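You operate a simulated robot arm through the tools that you are given. There is no shell and no other tool.

Carry out the task below with a simulated robot arm. There is one attempt and no reset: what you move stays moved.

## Task
Put things in order on the top of the far blue bench. At the end: the silver bracket from the top of the far blue bench stands where the grey brake pad stood; the silver bolt from the top of the far blue bench stands on top of the green filter; the black relay from the top of the far blue bench is on the brown carton; the grey brake pad from the top of the far blue bench stands on top of the black computer mouse; whatever was shut is shut again. Leave all else as you found it, and nothing knocked over.

It is judged by the outcome, as a careful person would: the job done as asked, and still so three seconds after it is handed in. It fails if anything else is knocked over, pushed out of place, dropped, spilled or broken.

## Robot
A 6-joint arm with a two-finger parallel gripper, fixed in place. Base frame: the origin is at the foot of the arm, x ahead of it, y to its left, z up; the work surface is at about z = 0. Readings come in m, degrees, newtons and seconds.
With the tool pointing down near the work surface it reaches from about 0.14 to 0.58 m from the base axis. Its first joint turns from -66.0 to 66.0 degrees. Payload 2.1 kg.
The tool frame sits at the grasp point between the pads (the TCP): z along the fingers, y along the line on which they close. The tips reach 0.03 m beyond it. Largest opening 0.094 m; finger width 0.028, thickness 0.01; the body of the gripper, 0.05 by 0.096 m, starts 0.055 m behind the TCP.
Orientation is that of the tool frame in the base frame, as a unit quaternion [x, y, z, w]. With the fingers straight down and closing along the base's y, the tool's x points along the base's -x, its y along +y and its z along -z.

## Interface
- The arm moves only by the tool send_rows. Its argument "commands" is a list of rows, each a list of 6 numbers: the shift along the tool's x, y, z in cm, then the turn, a rotation vector about the tool's x, y, z in degrees. In form: [[tx, ty, tz, ax, ay, az], ...]. A call has 1 to 20 rows; each row shifts and turns the commanded pose from where the row before left it, along the tool's axes as they then stand. "gripper" is the opening, from 0 (shut) to 1 (fully open), set as the call begins (left out, the last holds). Rows are played at 5 a second. More than 0.05 m and 8.6 degrees between two rows, or a gripper value outside its range, and nothing of the call is played. A pose out of reach is approached as far as the arm can. The call stops where the force on the tool passes 40 N (or 10 N more than at its start, if that is more) or the arm is blocked; 0.2 s more then pass. Each finger travels about 0.072 m/s and halts on what it meets, pressing with about 36 N; the grip force reading is that of the motor and also rises with nothing between the fingers. The clock runs only during rows and for 0.2 s after the last one: add rows that do not move to give the fingers time. It gives the time, the measured TCP pose, the force on the tool (base axes), the opening and the grip force at its end, in the units of the frame above (readings bear some noise), with the torque about the TCP (base axes, N m) and any sound that the robot's microphone picked up, and new pictures: "show" is both (left out), scene, wrist or none.
- Cameras (640 x 400 px; columns grow to the right, rows downward): "scene" is fixed at [0.0387, -0.3629, 0.4759]; the picture's right is [0.90, -0.44, 0.00], its down [-0.28, -0.57, -0.77] and it looks along [0.34, 0.69, -0.64] (base axes); focal length 277 px, centre (320, 200). "wrist" rides on the gripper at [0.076, 0.014, -0.102] in the tool frame; the picture's right is [-0.18, 0.98, 0.00], its down [-0.75, -0.14, -0.64] and it looks along [-0.63, -0.12, 0.77] (tool axes); focal length 243 px, centre (320, 200). There is no depth. A picture from a camera that has moved, and an enlarged one, comes with that camera's place and axes in the base frame and with its lens.
- enlarge(camera, box): a new picture of the part [left, top, right, bottom] of that camera's present view, enlarged. It takes no simulated time.
- close_job(): hands the job in; it is judged then, once.

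Places have to be worked out from the pictures, the camera data and where the tool is seen. Open the gripper and draw the arm clear of the work before you hand the job in, unless the task says otherwise.

The tools are called after ">>>" as a command line: name --pt "numbers of a row" for each row, then --argument value for the rest, lists and objects as JSON in quotes. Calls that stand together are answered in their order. send_rows: Moves the arm, as the interface text tells. Its arguments: {"type":"object","properties":{"commands":{"type":"array","items":{"type":"array","items":{"type":"number"}}},"gripper":{"type":"number"},"show":{"type":"string","enum":["both","scene","wrist","none"]}},"required":["commands"]} The other tools are called the same way: enlarge (camera, box) takes an enlarged picture of a part of a camera's view; close_job () hands the job in.

At the start:

```text
time_s: 0.0
position: [0.3156, 0.1736, 0.2589]
tcp_rot: [-0.001, 1.0, 0.001, 0.0]
ft_force: [0.3, -0.2, 0.7]
wrist_torque: [-0.01, 0.0, -0.02]
width: 0.0939
grip_force: 0.0
```

scene: 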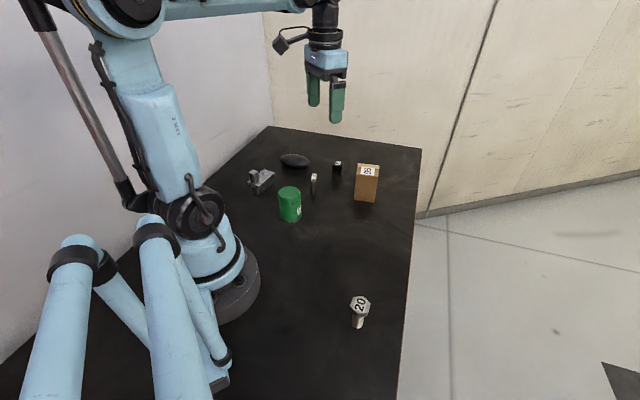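
wrist: 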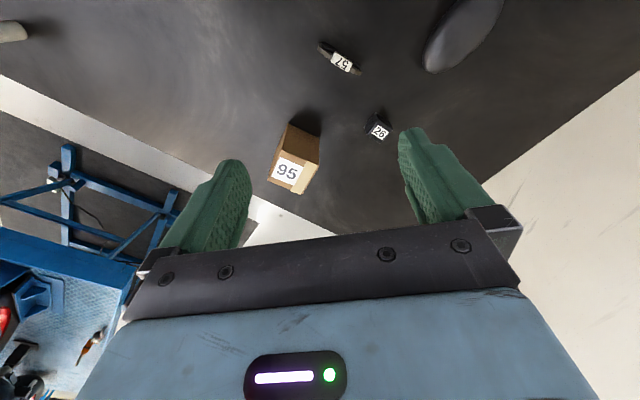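

I'll start by looking more closely at the objects on the table in both camera views before I move anything.

>>> enlarge --camera "scene" --box '[230, 130, 410, 240]'

>>> enlarge --camera "wrist" --box '[240, 0, 520, 200]'

>>> enlarge --camera "wrist" --box '[0, 100, 240, 400]'

>>> enlarge --camera "scene" --box '[300, 270, 420, 350]'

```text
3.56 times, centred on (320, 185) of scene
camera zoom: at [0.0387, -0.3629, 0.4759], right [0.9, -0.44, 0.0], down [-0.28, -0.57, -0.77], along [0.34, 0.69, -0.64], focal length 985 px, centre (320, 253)
```

zoom: 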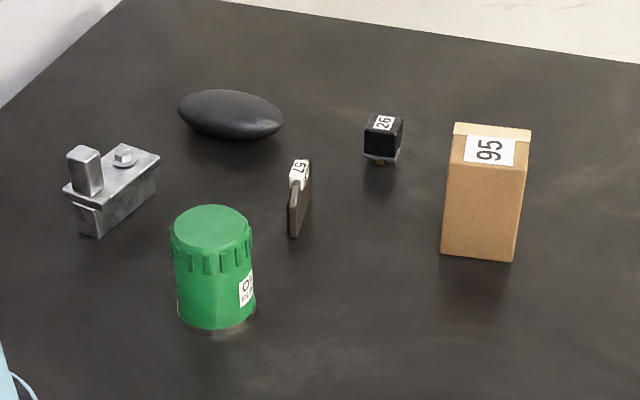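

```text
2.00 times, centred on (380, 100) of wrist
camera zoom: at [0.2395, 0.1871, 0.3603], right [0.18, 0.98, 0.0], down [0.75, -0.14, 0.64], along [0.63, -0.12, -0.77], focal length 485 px, centre (200, 400)
```

zoom: 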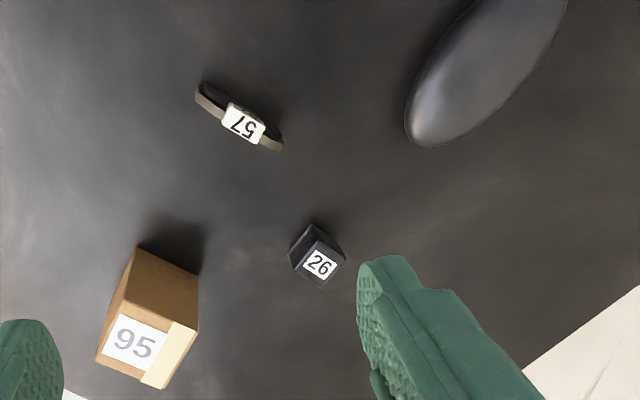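

```text
1.33 times, centred on (120, 250) of wrist
camera zoom: at [0.2395, 0.1871, 0.3603], right [0.18, 0.98, 0.0], down [0.75, -0.14, 0.64], along [0.63, -0.12, -0.77], focal length 324 px, centre (587, 133)
```

zoom: 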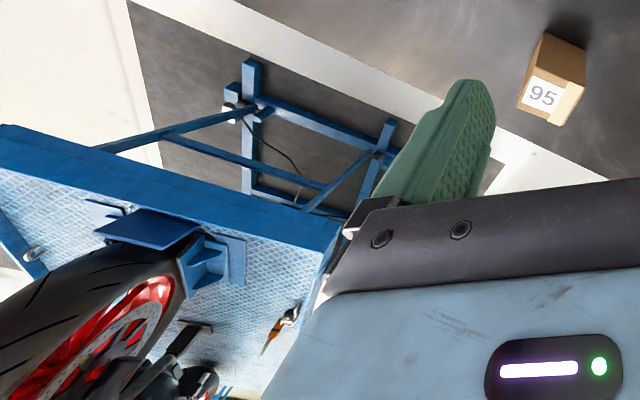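

```text
5.00 times, centred on (360, 310) of scene
camera zoom: at [0.0387, -0.3629, 0.4759], right [0.9, -0.44, 0.0], down [-0.28, -0.57, -0.77], along [0.34, 0.69, -0.64], focal length 1385 px, centre (120, -350)
```

zoom: 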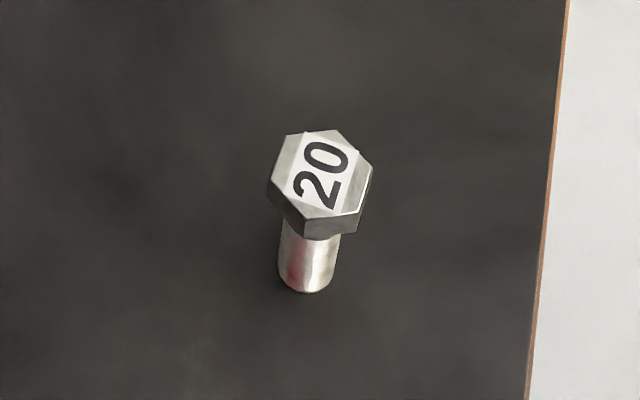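

All seven items are visible. From the scene camera I estimate the pad at about (0.30, 0.20), standing at about 50° in the x-y plane, the mouse at about (0.295, 0.335), the relay at (0.39, 0.24) and the carton at (0.41, 0.115). The filter is at about (0.198, 0.13), the bracket at (0.165, 0.27) and the bolt at (0.20, -0.183). I'll move above the pad and turn +50° in base yaw to see it and the mouse better.

>>> send_rows --pt "1.36 2.64 0 0 0 0" --pt "0 0 2 0 0 0" --pt "0 0 2 0 0 -8.3" --pt "0 0 0 0 0 -8.3" --pt "0 0 0 0 0 -8.3" --pt "0 0 0 0 0 -8.3" --pt "0 0 0 0 0 -8.3" --pt "0 0 0 0 0 -8.3" --pt "0 0 0 0 0 0" --gripper 1

```text
time_s: 2.0
position: [0.3024, 0.1988, 0.2178]
tcp_rot: [-0.422, 0.907, 0.0, 0.0]
ft_force: [0.6, -0.2, -0.4]
wrist_torque: [0.01, 0.05, 0.02]
width: 0.0941
grip_force: 0.0
camera wrist: at [0.242, 0.1498, 0.3205], right [-0.63, 0.77, 0.0], down [0.59, 0.49, 0.64], along [0.5, 0.41, -0.77], focal length 243 px, centre (320, 200)
```

scene: 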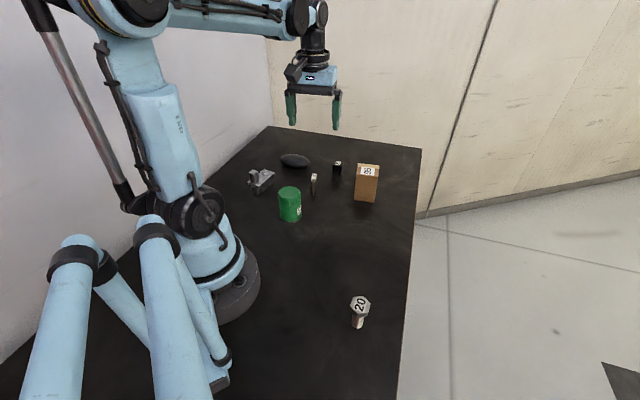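
wrist: 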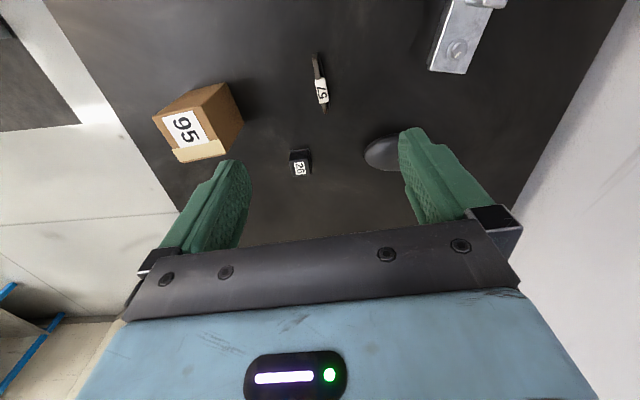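

>>> enlarge --camera "wrist" --box '[260, 30, 420, 190]'

>>> enlarge --camera "wrist" --box '[400, 0, 540, 90]'

```text
2.50 times, centred on (340, 110) of wrist
camera zoom: at [0.242, 0.1498, 0.3205], right [-0.63, 0.77, 0.0], down [0.59, 0.49, 0.64], along [0.5, 0.41, -0.77], focal length 606 px, centre (270, 425)
```

zoom: 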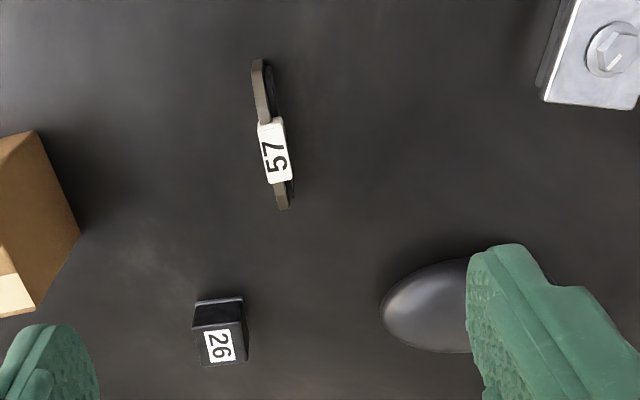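

```text
4.44 times, centred on (470, 45) of wrist
camera zoom: at [0.242, 0.1498, 0.3205], right [-0.63, 0.77, 0.0], down [0.59, 0.49, 0.64], along [0.5, 0.41, -0.77], focal length 1078 px, centre (-347, 889)
```

zoom: 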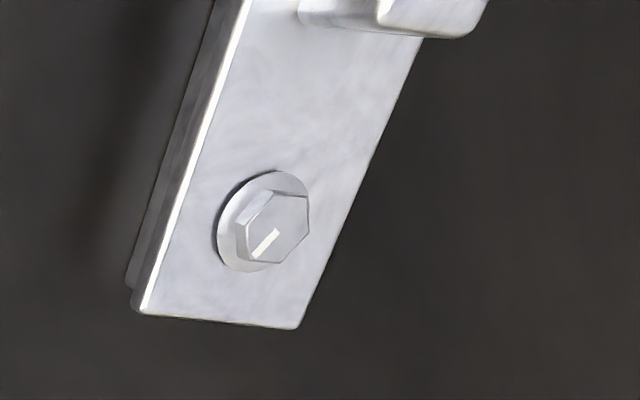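

I'll enlarge the scene view of the pad, mouse, relay and bracket to check their shapes and heights.

>>> enlarge --camera "scene" --box '[296, 160, 346, 204]'

>>> enlarge --camera "scene" --box '[240, 140, 320, 204]'

>>> enlarge --camera "scene" --box '[270, 180, 310, 230]'

>>> enlarge --camera "scene" --box '[325, 150, 395, 210]'

```text
9.09 times, centred on (321, 182) of scene
camera zoom: at [0.0387, -0.3629, 0.4759], right [0.9, -0.44, 0.0], down [-0.28, -0.57, -0.77], along [0.34, 0.69, -0.64], focal length 2518 px, centre (311, 364)
```

zoom: 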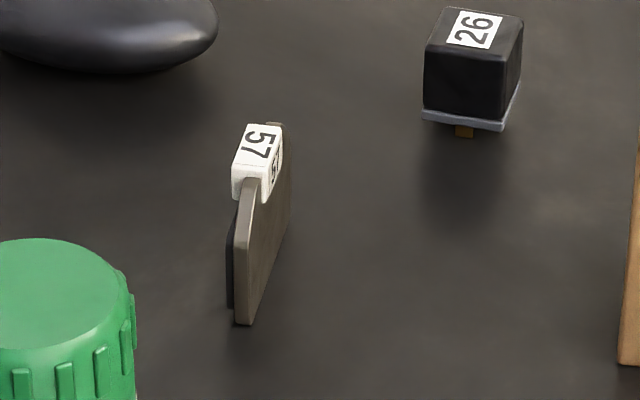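

```text
6.25 times, centred on (280, 172) of scene
camera zoom: at [0.0387, -0.3629, 0.4759], right [0.9, -0.44, 0.0], down [-0.28, -0.57, -0.77], along [0.34, 0.69, -0.64], focal length 1731 px, centre (570, 375)
```

zoom: 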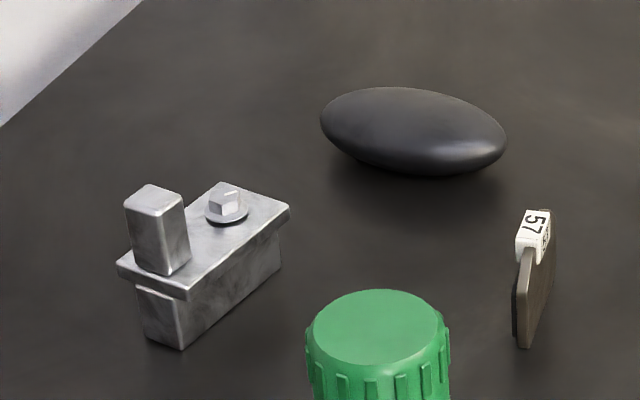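

```text
8.00 times, centred on (290, 205) of scene
camera zoom: at [0.0387, -0.3629, 0.4759], right [0.9, -0.44, 0.0], down [-0.28, -0.57, -0.77], along [0.34, 0.69, -0.64], focal length 2216 px, centre (560, 160)
```

zoom: 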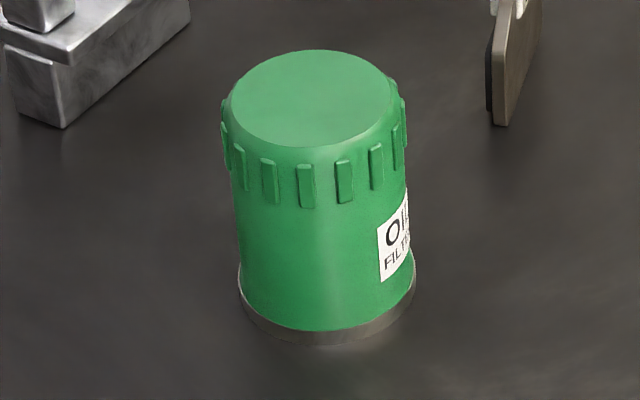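

```text
6.67 times, centred on (360, 180) of scene
camera zoom: at [0.0387, -0.3629, 0.4759], right [0.9, -0.44, 0.0], down [-0.28, -0.57, -0.77], along [0.34, 0.69, -0.64], focal length 1847 px, centre (53, 333)
```

zoom: 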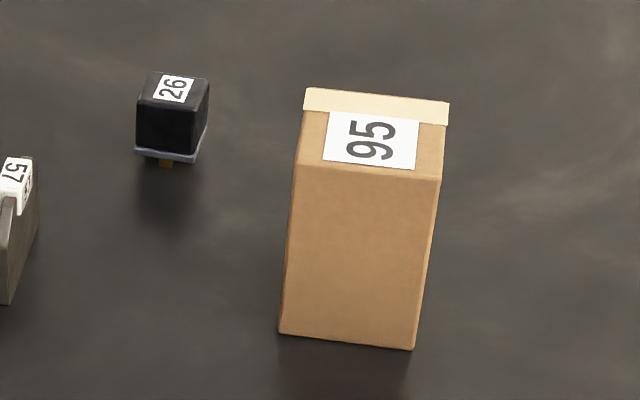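

The pad is about 0.06 long, 0.042 tall and 0.012 thick, and the mouse is a smooth domed pebble. I'll move over to about (0.296, 0.337) so the wrist camera sees the mouse between the fingers and I can locate its apex.

>>> send_rows --pt "-2.5 2.3 0 0 0 0" --pt "-2.5 2.3 0 0 0 0" --pt "-2.5 2.3 0 0 0 0" --pt "-2.6 2.4 0 0 0 0" --pt "0 0 0 0 0 0" --pt "0 0 0 0 0 0" --gripper 1

>>> enlarge --camera "wrist" --box '[230, 20, 410, 140]'

```text
time_s: 3.4
position: [0.2951, 0.337, 0.2184]
tcp_rot: [-0.422, 0.907, 0.0, 0.0]
ft_force: [0.3, -0.1, -0.6]
wrist_torque: [0.0, 0.0, -0.01]
width: 0.0941
grip_force: 0.0
camera wrist: at [0.2358, 0.288, 0.3206], right [-0.63, 0.77, 0.0], down [0.59, 0.48, 0.64], along [0.5, 0.41, -0.77], focal length 243 px, centre (320, 200)
```

scene: 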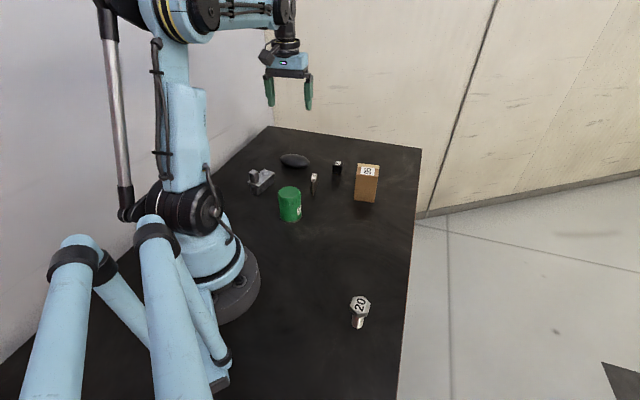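
wrist: 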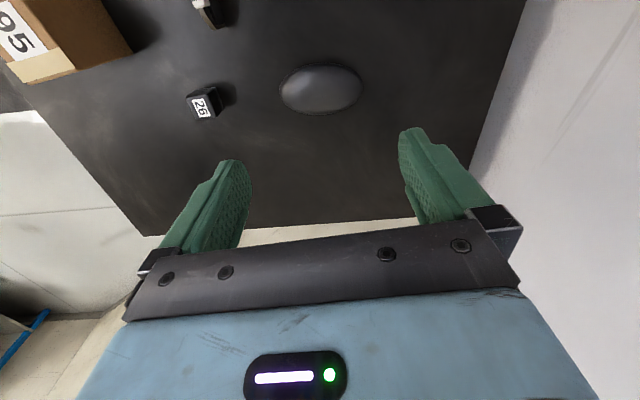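

```text
3.33 times, centred on (320, 80) of wrist
camera zoom: at [0.2358, 0.288, 0.3206], right [-0.63, 0.77, 0.0], down [0.59, 0.48, 0.64], along [0.5, 0.41, -0.77], focal length 809 px, centre (320, 600)
```

zoom: 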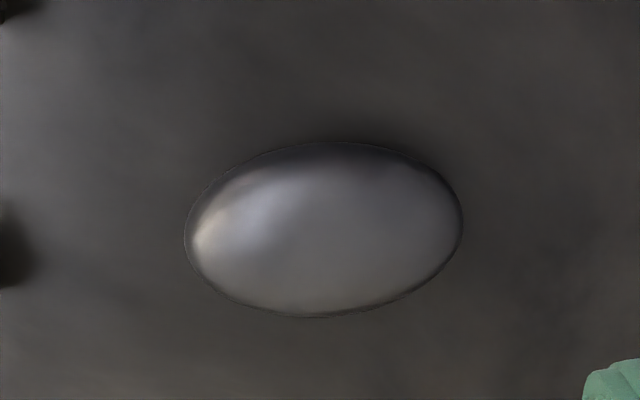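

From this view the mouse centre is about (0.299, 0.341), with its long axis at about -45°, size about 0.099 × 0.058 and height about 0.033. I'll go back over the pad at about (0.300, 0.2005) and drop to z ≈ 0.12 for a closer look before gripping.

>>> send_rows --pt "2.53 -2.3 0 0 0 0" --pt "2.53 -2.3 0 0 0 0" --pt "2.53 -2.3 0 0 0 0" --pt "2.52 -2.28 0 0 0 0" --pt "0 0 3.3 0 0 0" --pt "0 0 3.3 0 0 0" --pt "0 0 3.2 0 0 0" --pt "0 0 0 0 0 0" --pt "0 0 0 0 0 0" --gripper 1

>>> enlarge --camera "wrist" --box '[260, 20, 400, 160]'

>>> enlarge --camera "scene" --box '[270, 120, 350, 200]'

```text
time_s: 5.4
position: [0.3008, 0.2012, 0.1198]
tcp_rot: [-0.421, 0.907, 0.001, 0.0]
ft_force: [-0.4, -0.8, 0.4]
wrist_torque: [-0.01, 0.0, 0.03]
width: 0.0941
grip_force: 0.0
camera wrist: at [0.2419, 0.1515, 0.2219], right [-0.63, 0.77, 0.0], down [0.59, 0.48, 0.64], along [0.5, 0.41, -0.77], focal length 243 px, centre (320, 200)
```

scene: 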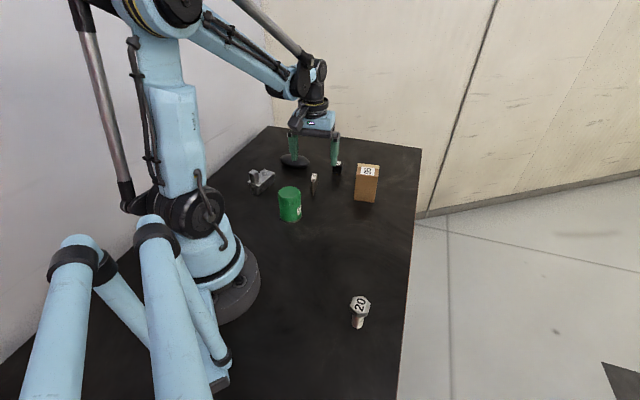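
wrist: 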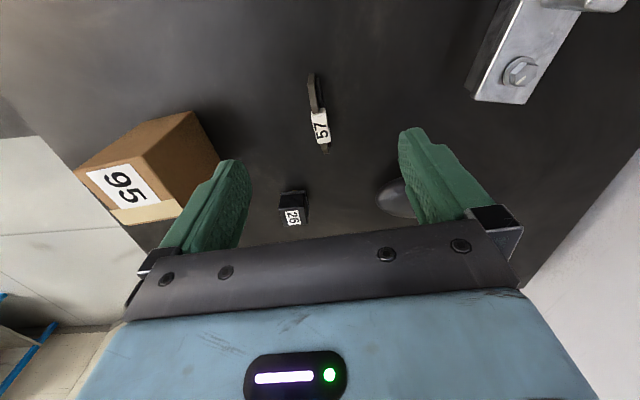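

```text
2.86 times, centred on (330, 90) of wrist
camera zoom: at [0.2419, 0.1515, 0.2219], right [-0.63, 0.77, 0.0], down [0.59, 0.48, 0.64], along [0.5, 0.41, -0.77], focal length 693 px, centre (291, 514)
```

zoom: 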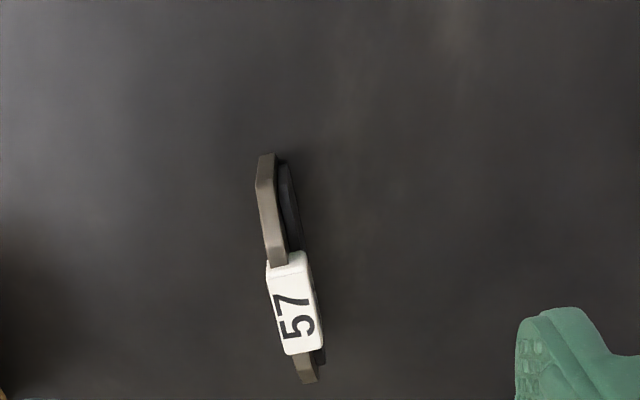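

```text
5.00 times, centred on (310, 160) of scene
camera zoom: at [0.0387, -0.3629, 0.4759], right [0.9, -0.44, 0.0], down [-0.28, -0.57, -0.77], along [0.34, 0.69, -0.64], focal length 1385 px, centre (370, 400)
```

zoom: 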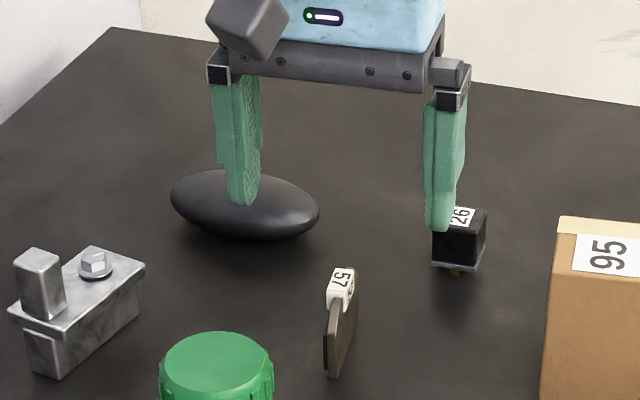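

In this close view the pad's ends are near (0.2835, 0.178) and (0.318, 0.222). That puts its centre at about (0.3008, 0.200) and its angle at about 51°, so it is well centred under the tool. I'll turn 1.2° more, go straight down to TCP z ≈ 0.040 and close on it.

>>> send_rows --pt "0 0 2.5 0 0 -1.2" --pt "0 0 2.5 0 0 0" --pt "0 0 1.5 0 0 0" --pt "0 0 1.0 0 0 0" --pt "0 0 0.5 0 0 0" --pt "0 0 0 0 0 0" --gripper 1

>>> enlarge --camera "scene" --box '[270, 120, 350, 200]'

```text
time_s: 6.8
position: [0.2999, 0.2001, 0.0411]
tcp_rot: [-0.431, 0.903, 0.001, 0.0]
ft_force: [0.1, -0.1, 0.2]
wrist_torque: [0.03, 0.0, 0.02]
width: 0.094
grip_force: 0.0
camera wrist: at [0.2419, 0.1498, 0.1417], right [-0.65, 0.76, 0.0], down [0.58, 0.5, 0.64], along [0.49, 0.42, -0.77], focal length 243 px, centre (320, 200)
```

scene: 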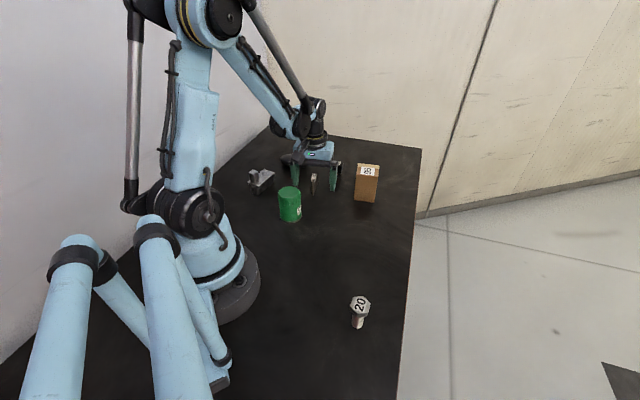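
wrist: 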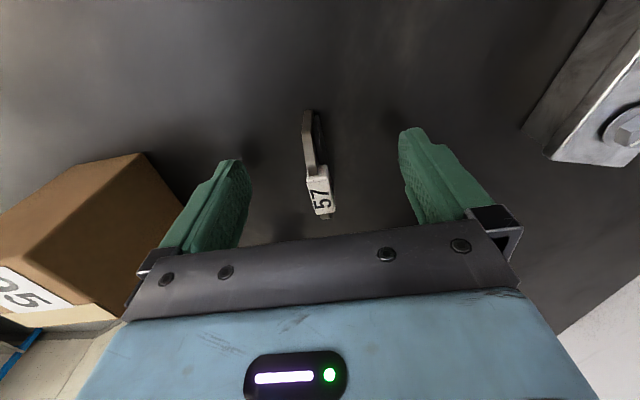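

```text
5.00 times, centred on (310, 160) of scene
camera zoom: at [0.0387, -0.3629, 0.4759], right [0.9, -0.44, 0.0], down [-0.28, -0.57, -0.77], along [0.34, 0.69, -0.64], focal length 1385 px, centre (370, 400)
```

zoom: 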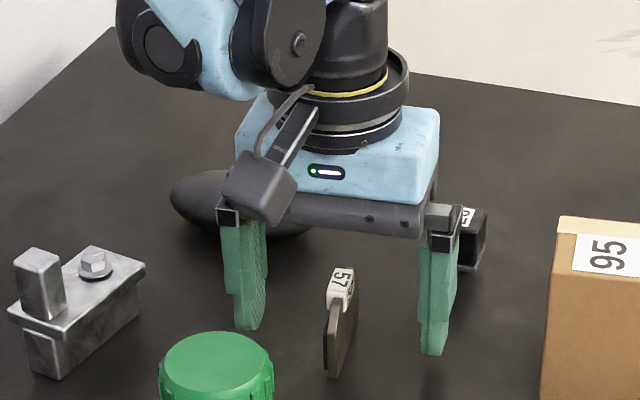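

The pad sits between the fingers and its label projects almost exactly onto the TCP. I'll close on it now.

>>> send_rows --pt "0 0 0 0 0 0" --pt "0 0 0 0 0 0" --pt "0 0 0 0 0 0" --pt "0 0 0 0 0 0" --pt "0 0 0 0 0 0" --pt "0 0 0 0 0 0" --gripper 0

>>> enlarge --camera "scene" --box '[270, 120, 350, 200]'

>>> enlarge --camera "wrist" --box '[260, 60, 400, 230]'

```text
time_s: 8.2
position: [0.2994, 0.2005, 0.0406]
tcp_rot: [-0.43, 0.903, 0.0, 0.0]
ft_force: [-0.4, -0.8, -0.8]
wrist_torque: [0.04, -0.04, 0.03]
width: 0.0143
grip_force: 35.9
camera wrist: at [0.2419, 0.1498, 0.1418], right [-0.65, 0.76, 0.0], down [0.58, 0.5, 0.64], along [0.49, 0.42, -0.77], focal length 243 px, centre (320, 200)
```

scene: 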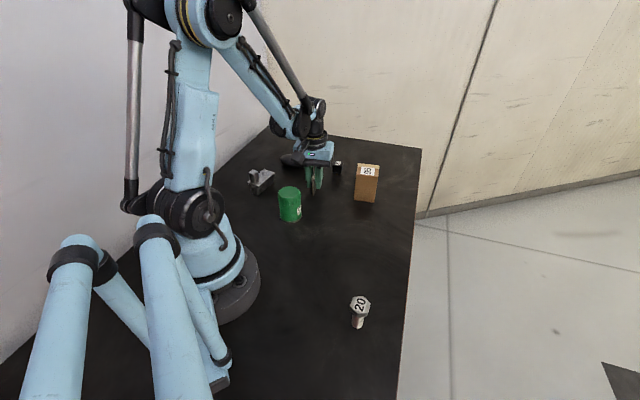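
wrist: 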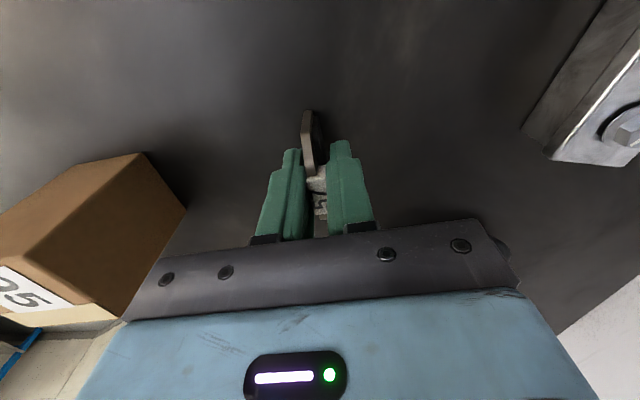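

```text
5.00 times, centred on (310, 160) of scene
camera zoom: at [0.0387, -0.3629, 0.4759], right [0.9, -0.44, 0.0], down [-0.28, -0.57, -0.77], along [0.34, 0.69, -0.64], focal length 1385 px, centre (370, 400)
```

zoom: 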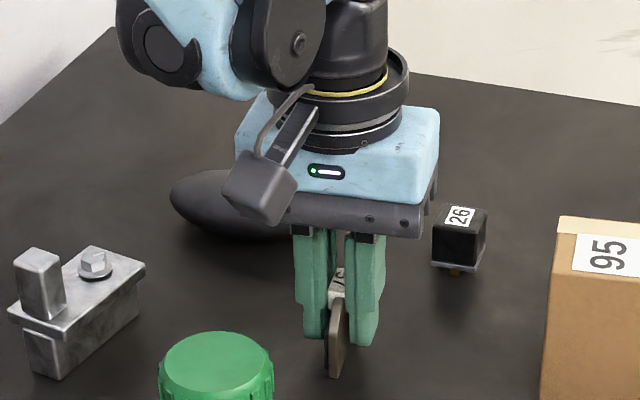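

```text
2.35 times, centred on (330, 145) of wrist
camera zoom: at [0.2419, 0.1498, 0.1418], right [-0.65, 0.76, 0.0], down [0.58, 0.5, 0.64], along [0.49, 0.42, -0.77], focal length 571 px, centre (296, 329)
```

zoom: 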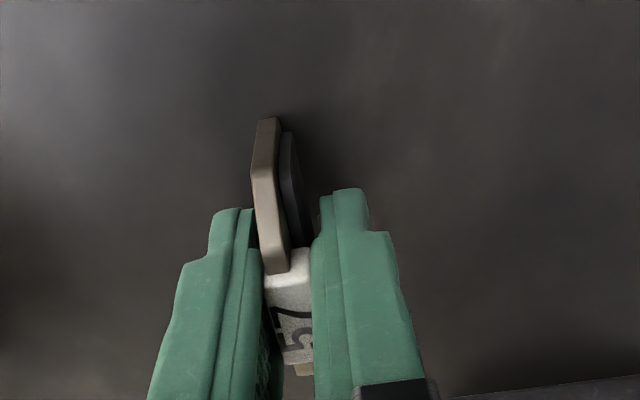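

The grip is good: width 14.3 mm at 36 N, with the pad centred about the TCP. I'll lift it, carry it over the mouse at about (0.2993, 0.3411), turn it square across the mouse's long axis, and stop above it to check.

>>> send_rows --pt "0 0 -1 0 0 0" --pt "0 0 -2.5 0 0 0" --pt "0 0 -3 0 0 0" --pt "0 0 -1.5 0 0 0" --pt "-2.715 2.228 0 0 0 0" --pt "-2.715 2.228 0 0 0 0" --pt "-2.715 2.228 0 0 0 0" --pt "-2.715 2.228 0 0 0 0" --pt "0 0 0 0 0 6" --pt "0 0 0 0 0 0" --pt "0 0 0 0 0 0" --pt "0 0 0 0 0 0" --gripper 0

>>> enlarge --camera "wrist" --box '[230, 40, 410, 240]'

>>> enlarge --camera "scene" --box '[250, 90, 350, 190]'

```text
time_s: 10.8
position: [0.3014, 0.3405, 0.1219]
tcp_rot: [-0.383, 0.924, 0.0, 0.0]
ft_force: [-0.2, 0.2, -0.8]
wrist_torque: [-0.03, 0.04, 0.04]
width: 0.0148
grip_force: 36.1
camera wrist: at [0.237, 0.2962, 0.2225], right [-0.56, 0.83, 0.0], down [0.63, 0.43, 0.64], along [0.53, 0.36, -0.77], focal length 243 px, centre (320, 200)
```

scene: 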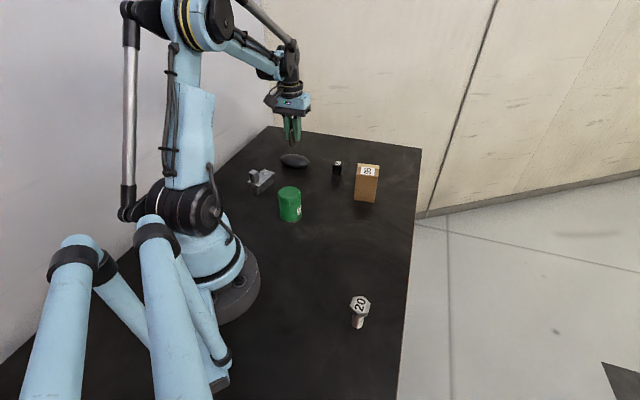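
wrist: 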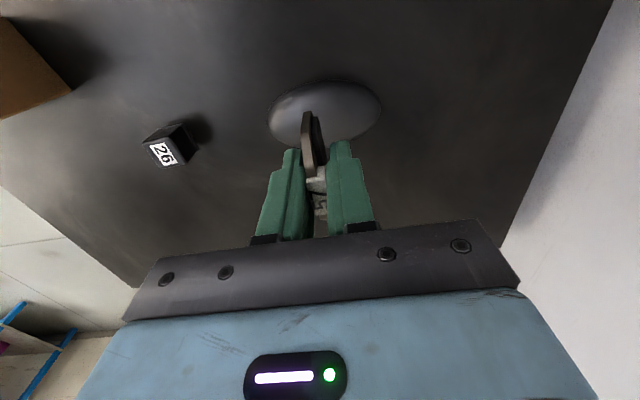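

```text
2.00 times, centred on (320, 140) of wrist
camera zoom: at [0.237, 0.2962, 0.2225], right [-0.56, 0.83, 0.0], down [0.63, 0.43, 0.64], along [0.53, 0.36, -0.77], focal length 485 px, centre (320, 320)
```

zoom: 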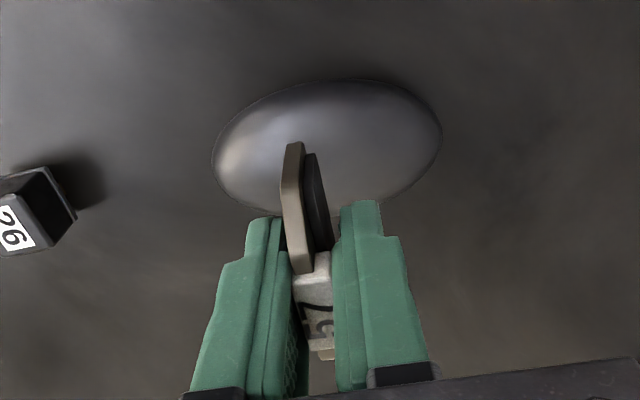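

```text
4.00 times, centred on (300, 140) of scene
camera zoom: at [0.0387, -0.3629, 0.4759], right [0.9, -0.44, 0.0], down [-0.28, -0.57, -0.77], along [0.34, 0.69, -0.64], focal length 1108 px, centre (400, 440)
```

zoom: 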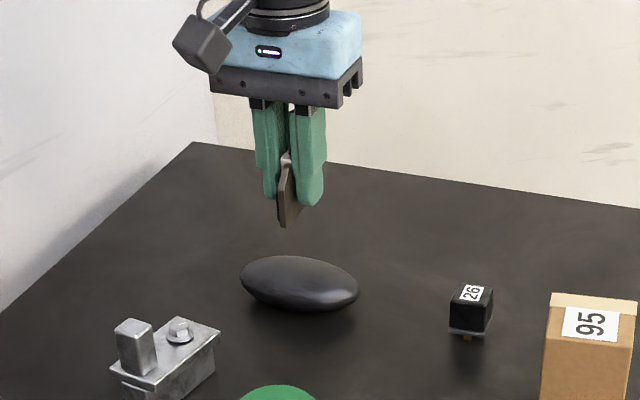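

In the wrist view the mouse's long axis is parallel to the tool's y, and its centre is about 2.4 mm toward +Y of the tool. I'll shift by that and lower until the pad's underside is just above the dome.

>>> send_rows --pt "-0.05 0.24 0 0 0 0" --pt "0 0 1.5 0 0 0" --pt "0 0 1.5 0 0 0" --pt "0 0 0.8 0 0 0" --pt "0 0 0 0 0 0" --pt "0 0 0 0 0 0" --gripper 0

>>> enlarge --camera "wrist" --box '[230, 60, 410, 240]'

>>> enlarge --camera "scene" --box '[265, 120, 335, 180]'

```text
time_s: 12.2
position: [0.2978, 0.3439, 0.0828]
tcp_rot: [-0.382, 0.924, 0.0, 0.0]
ft_force: [-0.2, -0.1, -1.4]
wrist_torque: [0.01, 0.0, -0.01]
width: 0.0145
grip_force: 35.8
camera wrist: at [0.2351, 0.2996, 0.1846], right [-0.57, 0.82, 0.0], down [0.63, 0.43, 0.64], along [0.53, 0.36, -0.77], focal length 243 px, centre (320, 200)
```

scene: 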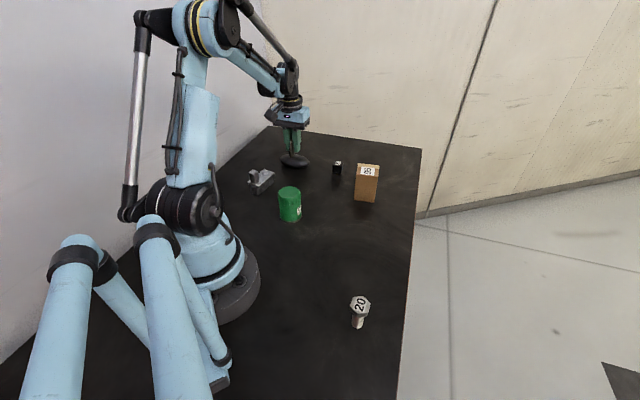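
wrist: 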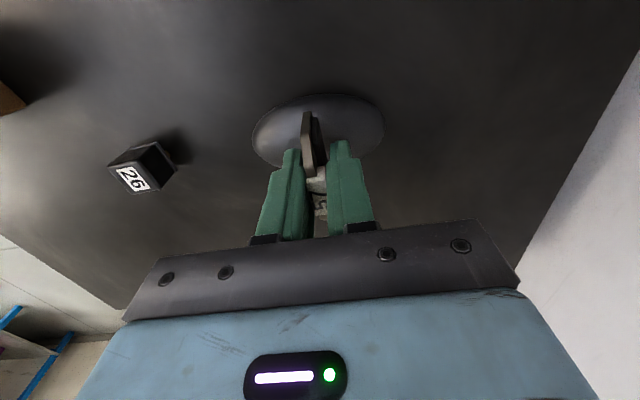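

```text
2.22 times, centred on (320, 150) of wrist
camera zoom: at [0.2351, 0.2996, 0.1846], right [-0.57, 0.82, 0.0], down [0.63, 0.43, 0.64], along [0.53, 0.36, -0.77], focal length 539 px, centre (320, 311)
```

zoom: 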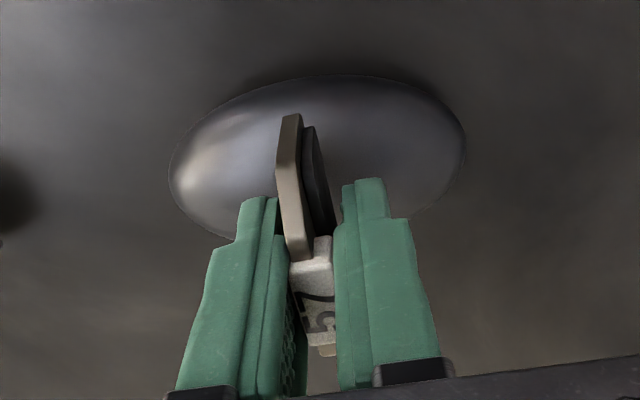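

```text
6.67 times, centred on (300, 150) of scene
camera zoom: at [0.0387, -0.3629, 0.4759], right [0.9, -0.44, 0.0], down [-0.28, -0.57, -0.77], along [0.34, 0.69, -0.64], focal length 1847 px, centre (453, 533)
```

zoom: 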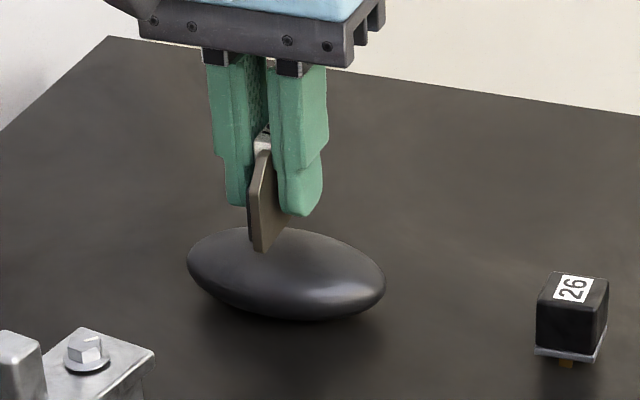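

Now the mouse centre is within about 1 mm of the TCP line and the pad's underside is at about z 0.042. I'll make a sub-millimetre correction and lower in small steps, watching the force for contact.

>>> send_rows --pt "-0.06 -0.05 0 0 0 0" --pt "0 0 0.2 0 0 0" --pt "0 0 0.2 0 0 0" --pt "0 0 0.1 0 0 0" --pt "0 0 0 0 0 0" --gripper 0 --show "none"

>>> send_rows --pt "0 0 0.1 0 0 0" --pt "0 0 0 0 0 0" --gripper 0 --show "none"

```text
time_s: 13.4
position: [0.2996, 0.3422, 0.0785]
tcp_rot: [-0.383, 0.924, 0.0, 0.0]
ft_force: [-1.0, 0.3, -0.4]
wrist_torque: [0.0, 0.01, 0.0]
width: 0.0146
grip_force: 36.4
```

```text
time_s: 14.0
position: [0.2981, 0.3419, 0.0764]
tcp_rot: [-0.383, 0.924, 0.0, 0.0]
ft_force: [-0.6, -0.2, -0.6]
wrist_torque: [0.0, 0.04, 0.0]
width: 0.0145
grip_force: 36.3
```

No contact yet at z ≈ 0.0765 (pad underside at about 0.036). I'll keep going 1 mm at a time.

>>> send_rows --pt "0 0 0.1 0 0 0" --pt "0 0 0 0 0 0" --gripper 0 --show "scene"

>>> enlarge --camera "scene" --box '[275, 130, 325, 175]'

```text
time_s: 14.6
position: [0.2982, 0.3418, 0.0763]
tcp_rot: [-0.383, 0.924, 0.001, 0.0]
ft_force: [-1.0, 0.7, -1.0]
wrist_torque: [-0.02, 0.01, 0.0]
width: 0.0148
grip_force: 36.1
```

scene: 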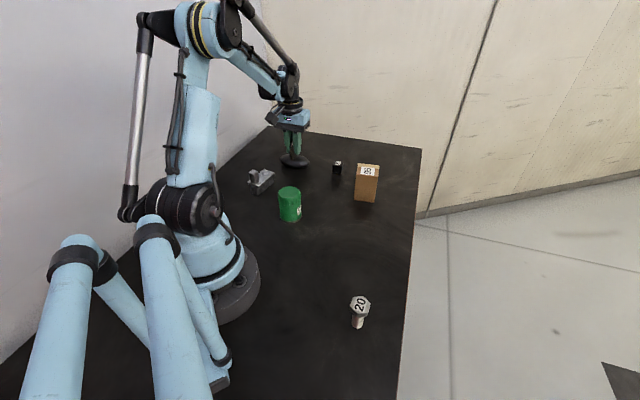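

```text
8.89 times, centred on (300, 152) of scene
camera zoom: at [0.0387, -0.3629, 0.4759], right [0.9, -0.44, 0.0], down [-0.28, -0.57, -0.77], along [0.34, 0.69, -0.64], focal length 2462 px, centre (498, 622)
```

zoom: 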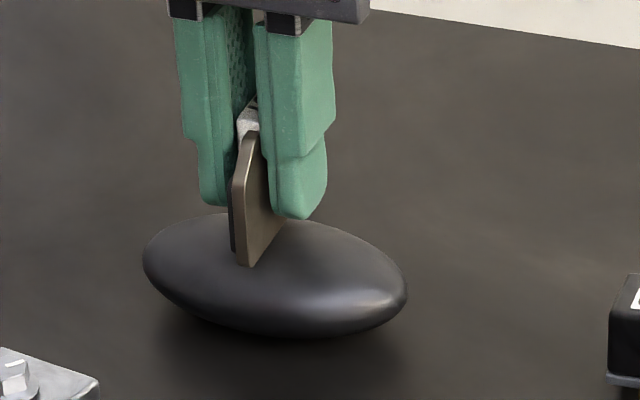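

Still no clear contact force. I'll keep stepping down 1 mm at a time.

>>> send_rows --pt "0 0 0.1 0 0 0" --pt "0 0 0 0 0 0" --gripper 0 --show "none"

>>> send_rows --pt "0 0 0.1 0 0 0" --pt "0 0 0 0 0 0" --gripper 0 --show "none"

```text
time_s: 15.2
position: [0.2991, 0.3424, 0.0748]
tcp_rot: [-0.383, 0.924, 0.0, 0.0]
ft_force: [0.5, -0.1, -0.3]
wrist_torque: [0.02, 0.01, -0.06]
width: 0.0145
grip_force: 35.9
```

```text
time_s: 15.8
position: [0.3, 0.3436, 0.0727]
tcp_rot: [-0.383, 0.924, 0.0, -0.001]
ft_force: [1.1, 0.3, -0.7]
wrist_torque: [0.01, 0.03, 0.02]
width: 0.0147
grip_force: 36.0
```

No contact yet at about z 0.074. I'll continue stepping.

>>> send_rows --pt "0 0 0.1 0 0 0" --pt "0 0 0 0 0 0" --gripper 0 --show "none"

>>> send_rows --pt "0 0 0.1 0 0 0" --pt "0 0 0 0 0 0" --gripper 0 --show "scene"

>>> enlarge --camera "scene" --box '[275, 130, 325, 175]'

```text
time_s: 16.4
position: [0.2984, 0.3428, 0.0732]
tcp_rot: [-0.383, 0.924, 0.0, 0.0]
ft_force: [-0.7, -0.9, 7.3]
wrist_torque: [0.02, -0.03, -0.01]
width: 0.0146
grip_force: 35.9
```

```text
time_s: 17.0
position: [0.2986, 0.342, 0.0731]
tcp_rot: [-0.382, 0.924, 0.0, 0.0]
ft_force: [-2.0, -1.6, 30.0]
wrist_torque: [-0.1, -0.04, 0.0]
width: 0.0146
grip_force: 35.8
```

scene: 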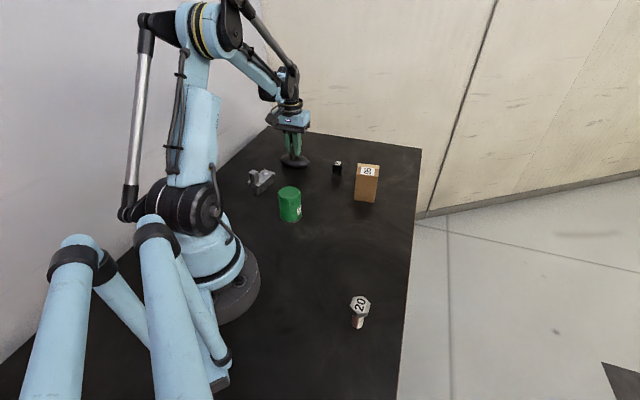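

```text
8.89 times, centred on (300, 152) of scene
camera zoom: at [0.0387, -0.363, 0.4758], right [0.9, -0.44, 0.0], down [-0.28, -0.57, -0.77], along [0.34, 0.69, -0.64], focal length 2462 px, centre (498, 622)
```

zoom: 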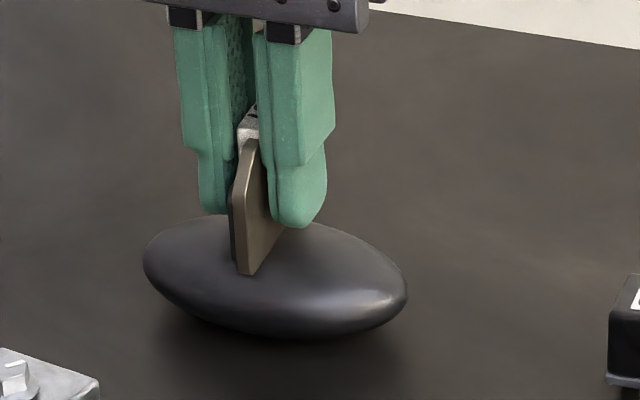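

Contact: 7 N, then 30 N one millimetre lower, so the dome top is about 0.033 high. I'll back off 1.1 mm so the pad just rests there, and inspect it before releasing.

>>> send_rows --pt "0 0 -0.11 0 0 0" --pt "0 0 0 0 0 0" --pt "0 0 0 0 0 0" --gripper 0

>>> enlarge --camera "scene" --box '[275, 130, 325, 175]'

>>> enlarge --camera "wrist" --box '[230, 60, 410, 240]'

```text
time_s: 17.8
position: [0.2992, 0.3425, 0.0725]
tcp_rot: [-0.382, 0.924, 0.001, 0.002]
ft_force: [-1.6, -1.2, 9.8]
wrist_torque: [-0.02, -0.01, 0.01]
width: 0.0146
grip_force: 35.9
camera wrist: at [0.2355, 0.2987, 0.1745], right [-0.57, 0.83, 0.0], down [0.63, 0.43, 0.64], along [0.53, 0.36, -0.77], focal length 243 px, centre (320, 200)
```

scene: 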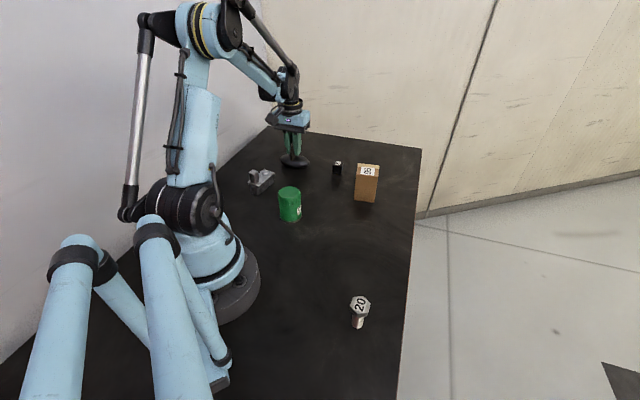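
wrist: 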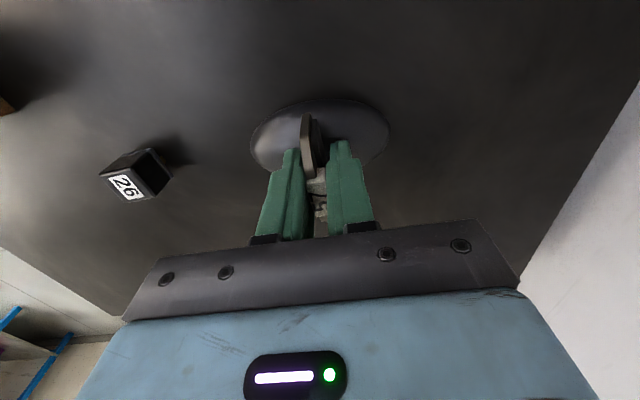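

```text
8.89 times, centred on (300, 152) of scene
camera zoom: at [0.0387, -0.3629, 0.4758], right [0.9, -0.44, 0.0], down [-0.28, -0.57, -0.77], along [0.34, 0.69, -0.64], focal length 2462 px, centre (498, 622)
```

zoom: 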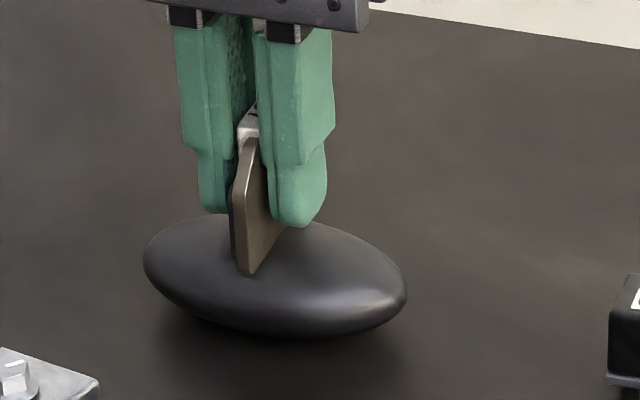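

```text
2.22 times, centred on (320, 150) of wrist
camera zoom: at [0.2355, 0.2987, 0.1745], right [-0.57, 0.83, 0.0], down [0.63, 0.43, 0.64], along [0.53, 0.36, -0.77], focal length 539 px, centre (320, 311)
```

zoom: 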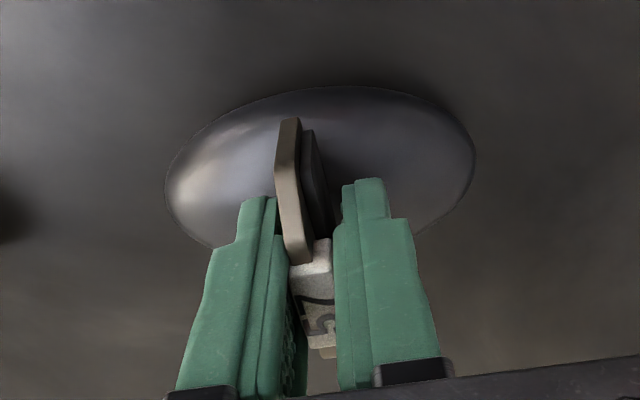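

The mouse centre now projects to within a millimetre of the TCP and the contact is light. I'll ease off slightly more, then open the fingers only a few millimetres so they can catch the pad if it isn't stable.

>>> send_rows --pt "0 0 -0.03 0 0 0" --pt "0 0 0 0 0 0" --gripper 0 --show "none"

>>> send_rows --pt "0 0 0 0 0 0" --pt "0 0 0 0 0 0" --pt "0 0 0 0 0 0" --pt "0 0 0 0 0 0" --pt "0 0 0 0 0 0" --gripper 0.24

>>> enlarge --camera "scene" --box '[275, 130, 325, 175]'

>>> enlarge --camera "wrist" --box '[230, 60, 410, 240]'

```text
time_s: 18.4
position: [0.2994, 0.3428, 0.0726]
tcp_rot: [-0.383, 0.924, 0.0, 0.001]
ft_force: [-0.4, -0.3, -0.8]
wrist_torque: [0.02, -0.02, 0.03]
width: 0.0144
grip_force: 36.1
```

```text
time_s: 19.6
position: [0.2989, 0.3437, 0.073]
tcp_rot: [-0.383, 0.924, 0.0, 0.0]
ft_force: [-0.3, -0.5, 0.4]
wrist_torque: [0.04, 0.01, 0.01]
width: 0.0225
grip_force: 0.0
camera wrist: at [0.2357, 0.2988, 0.175], right [-0.56, 0.83, 0.0], down [0.63, 0.43, 0.64], along [0.53, 0.36, -0.77], focal length 243 px, centre (320, 200)
```

scene: 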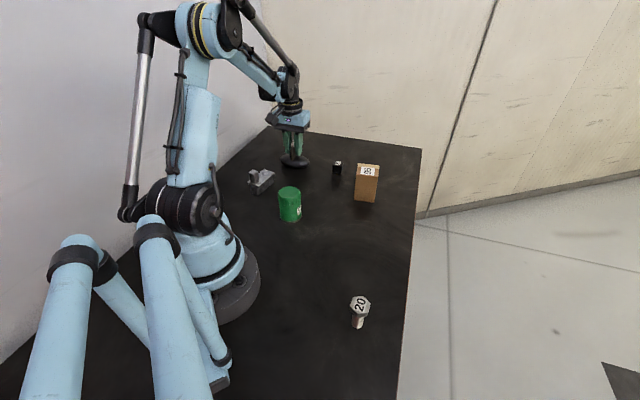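
wrist: 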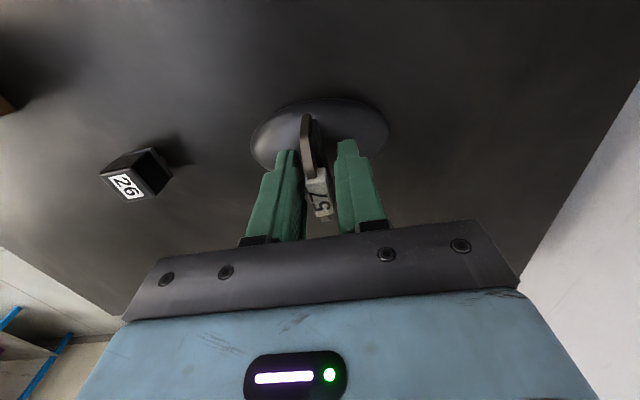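

```text
8.89 times, centred on (300, 152) of scene
camera zoom: at [0.0387, -0.3629, 0.4759], right [0.9, -0.44, 0.0], down [-0.28, -0.57, -0.77], along [0.34, 0.69, -0.64], focal length 2462 px, centre (498, 622)
```

zoom: 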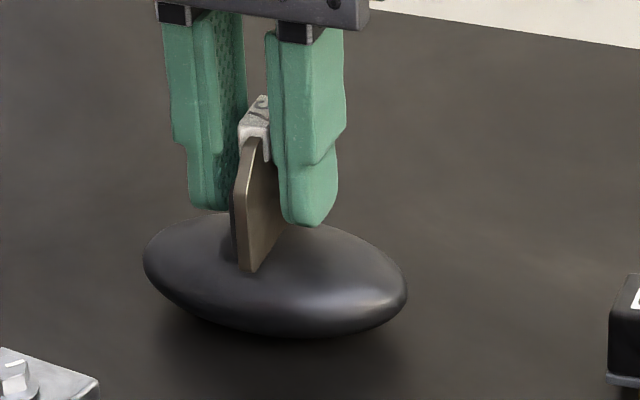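

```text
2.22 times, centred on (320, 150) of wrist
camera zoom: at [0.2357, 0.2988, 0.175], right [-0.56, 0.83, 0.0], down [0.63, 0.43, 0.64], along [0.53, 0.36, -0.77], focal length 539 px, centre (320, 311)
```

zoom: 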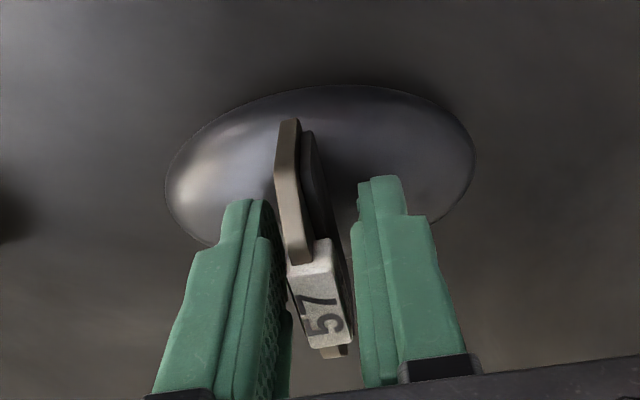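

The fingers are clear on both sides and the pad is standing on its own. I'll open a bit further, wait, and compare again before withdrawing.

>>> send_rows --pt "0 0 0 0 0 0" --pt "0 0 0 0 0 0" --pt "0 0 0 0 0 0" --pt "0 0 0 0 0 0" --pt "0 0 0 0 0 0" --pt "0 0 0 0 0 0" --pt "0 0 0 0 0 0" --gripper 0.45

>>> enlarge --camera "scene" --box '[275, 130, 325, 175]'

>>> enlarge --camera "wrist" --box '[230, 60, 410, 240]'

```text
time_s: 21.2
position: [0.2984, 0.3424, 0.0739]
tcp_rot: [-0.383, 0.924, 0.0, 0.0]
ft_force: [0.2, -0.5, -0.9]
wrist_torque: [-0.03, 0.02, 0.0]
width: 0.0421
grip_force: 0.0
camera wrist: at [0.2357, 0.2988, 0.175], right [-0.57, 0.83, 0.0], down [0.63, 0.43, 0.64], along [0.53, 0.36, -0.77], focal length 243 px, centre (320, 200)
```

scene: 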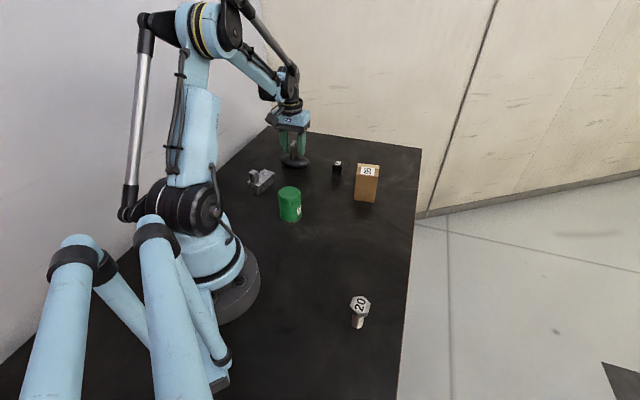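
wrist: 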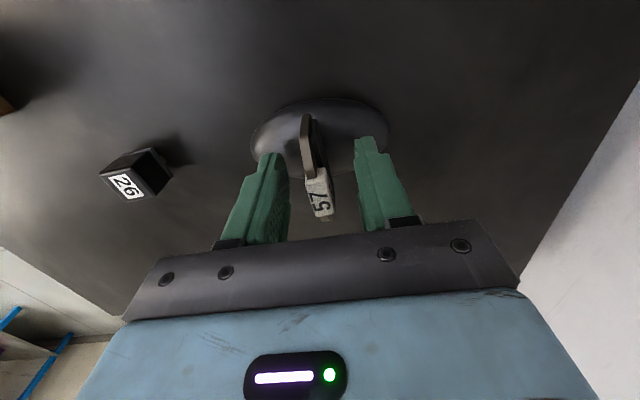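

```text
8.89 times, centred on (300, 152) of scene
camera zoom: at [0.0387, -0.3629, 0.4759], right [0.9, -0.44, 0.0], down [-0.28, -0.57, -0.77], along [0.34, 0.69, -0.64], focal length 2462 px, centre (498, 622)
```

zoom: 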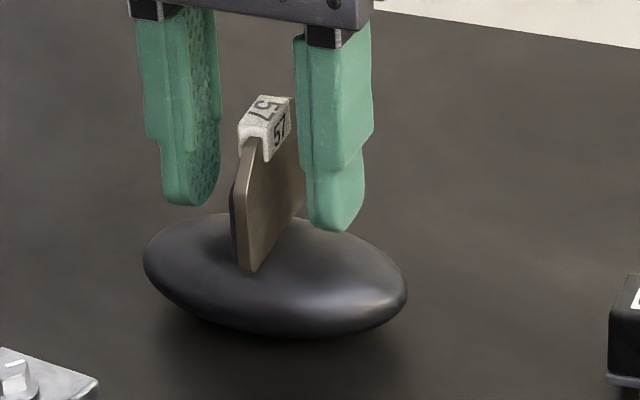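

```text
2.22 times, centred on (320, 150) of wrist
camera zoom: at [0.2357, 0.2988, 0.175], right [-0.57, 0.83, 0.0], down [0.63, 0.43, 0.64], along [0.53, 0.36, -0.77], focal length 539 px, centre (320, 311)
```

zoom: 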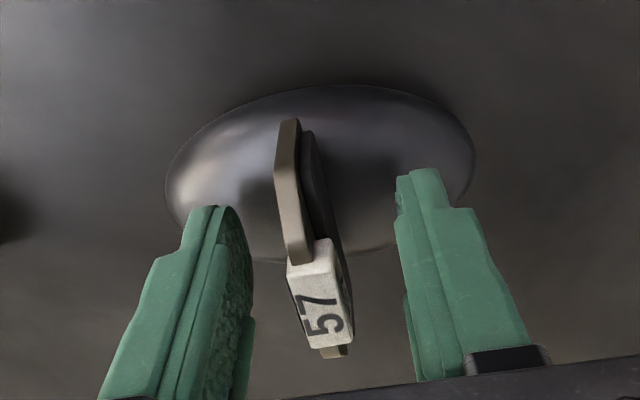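

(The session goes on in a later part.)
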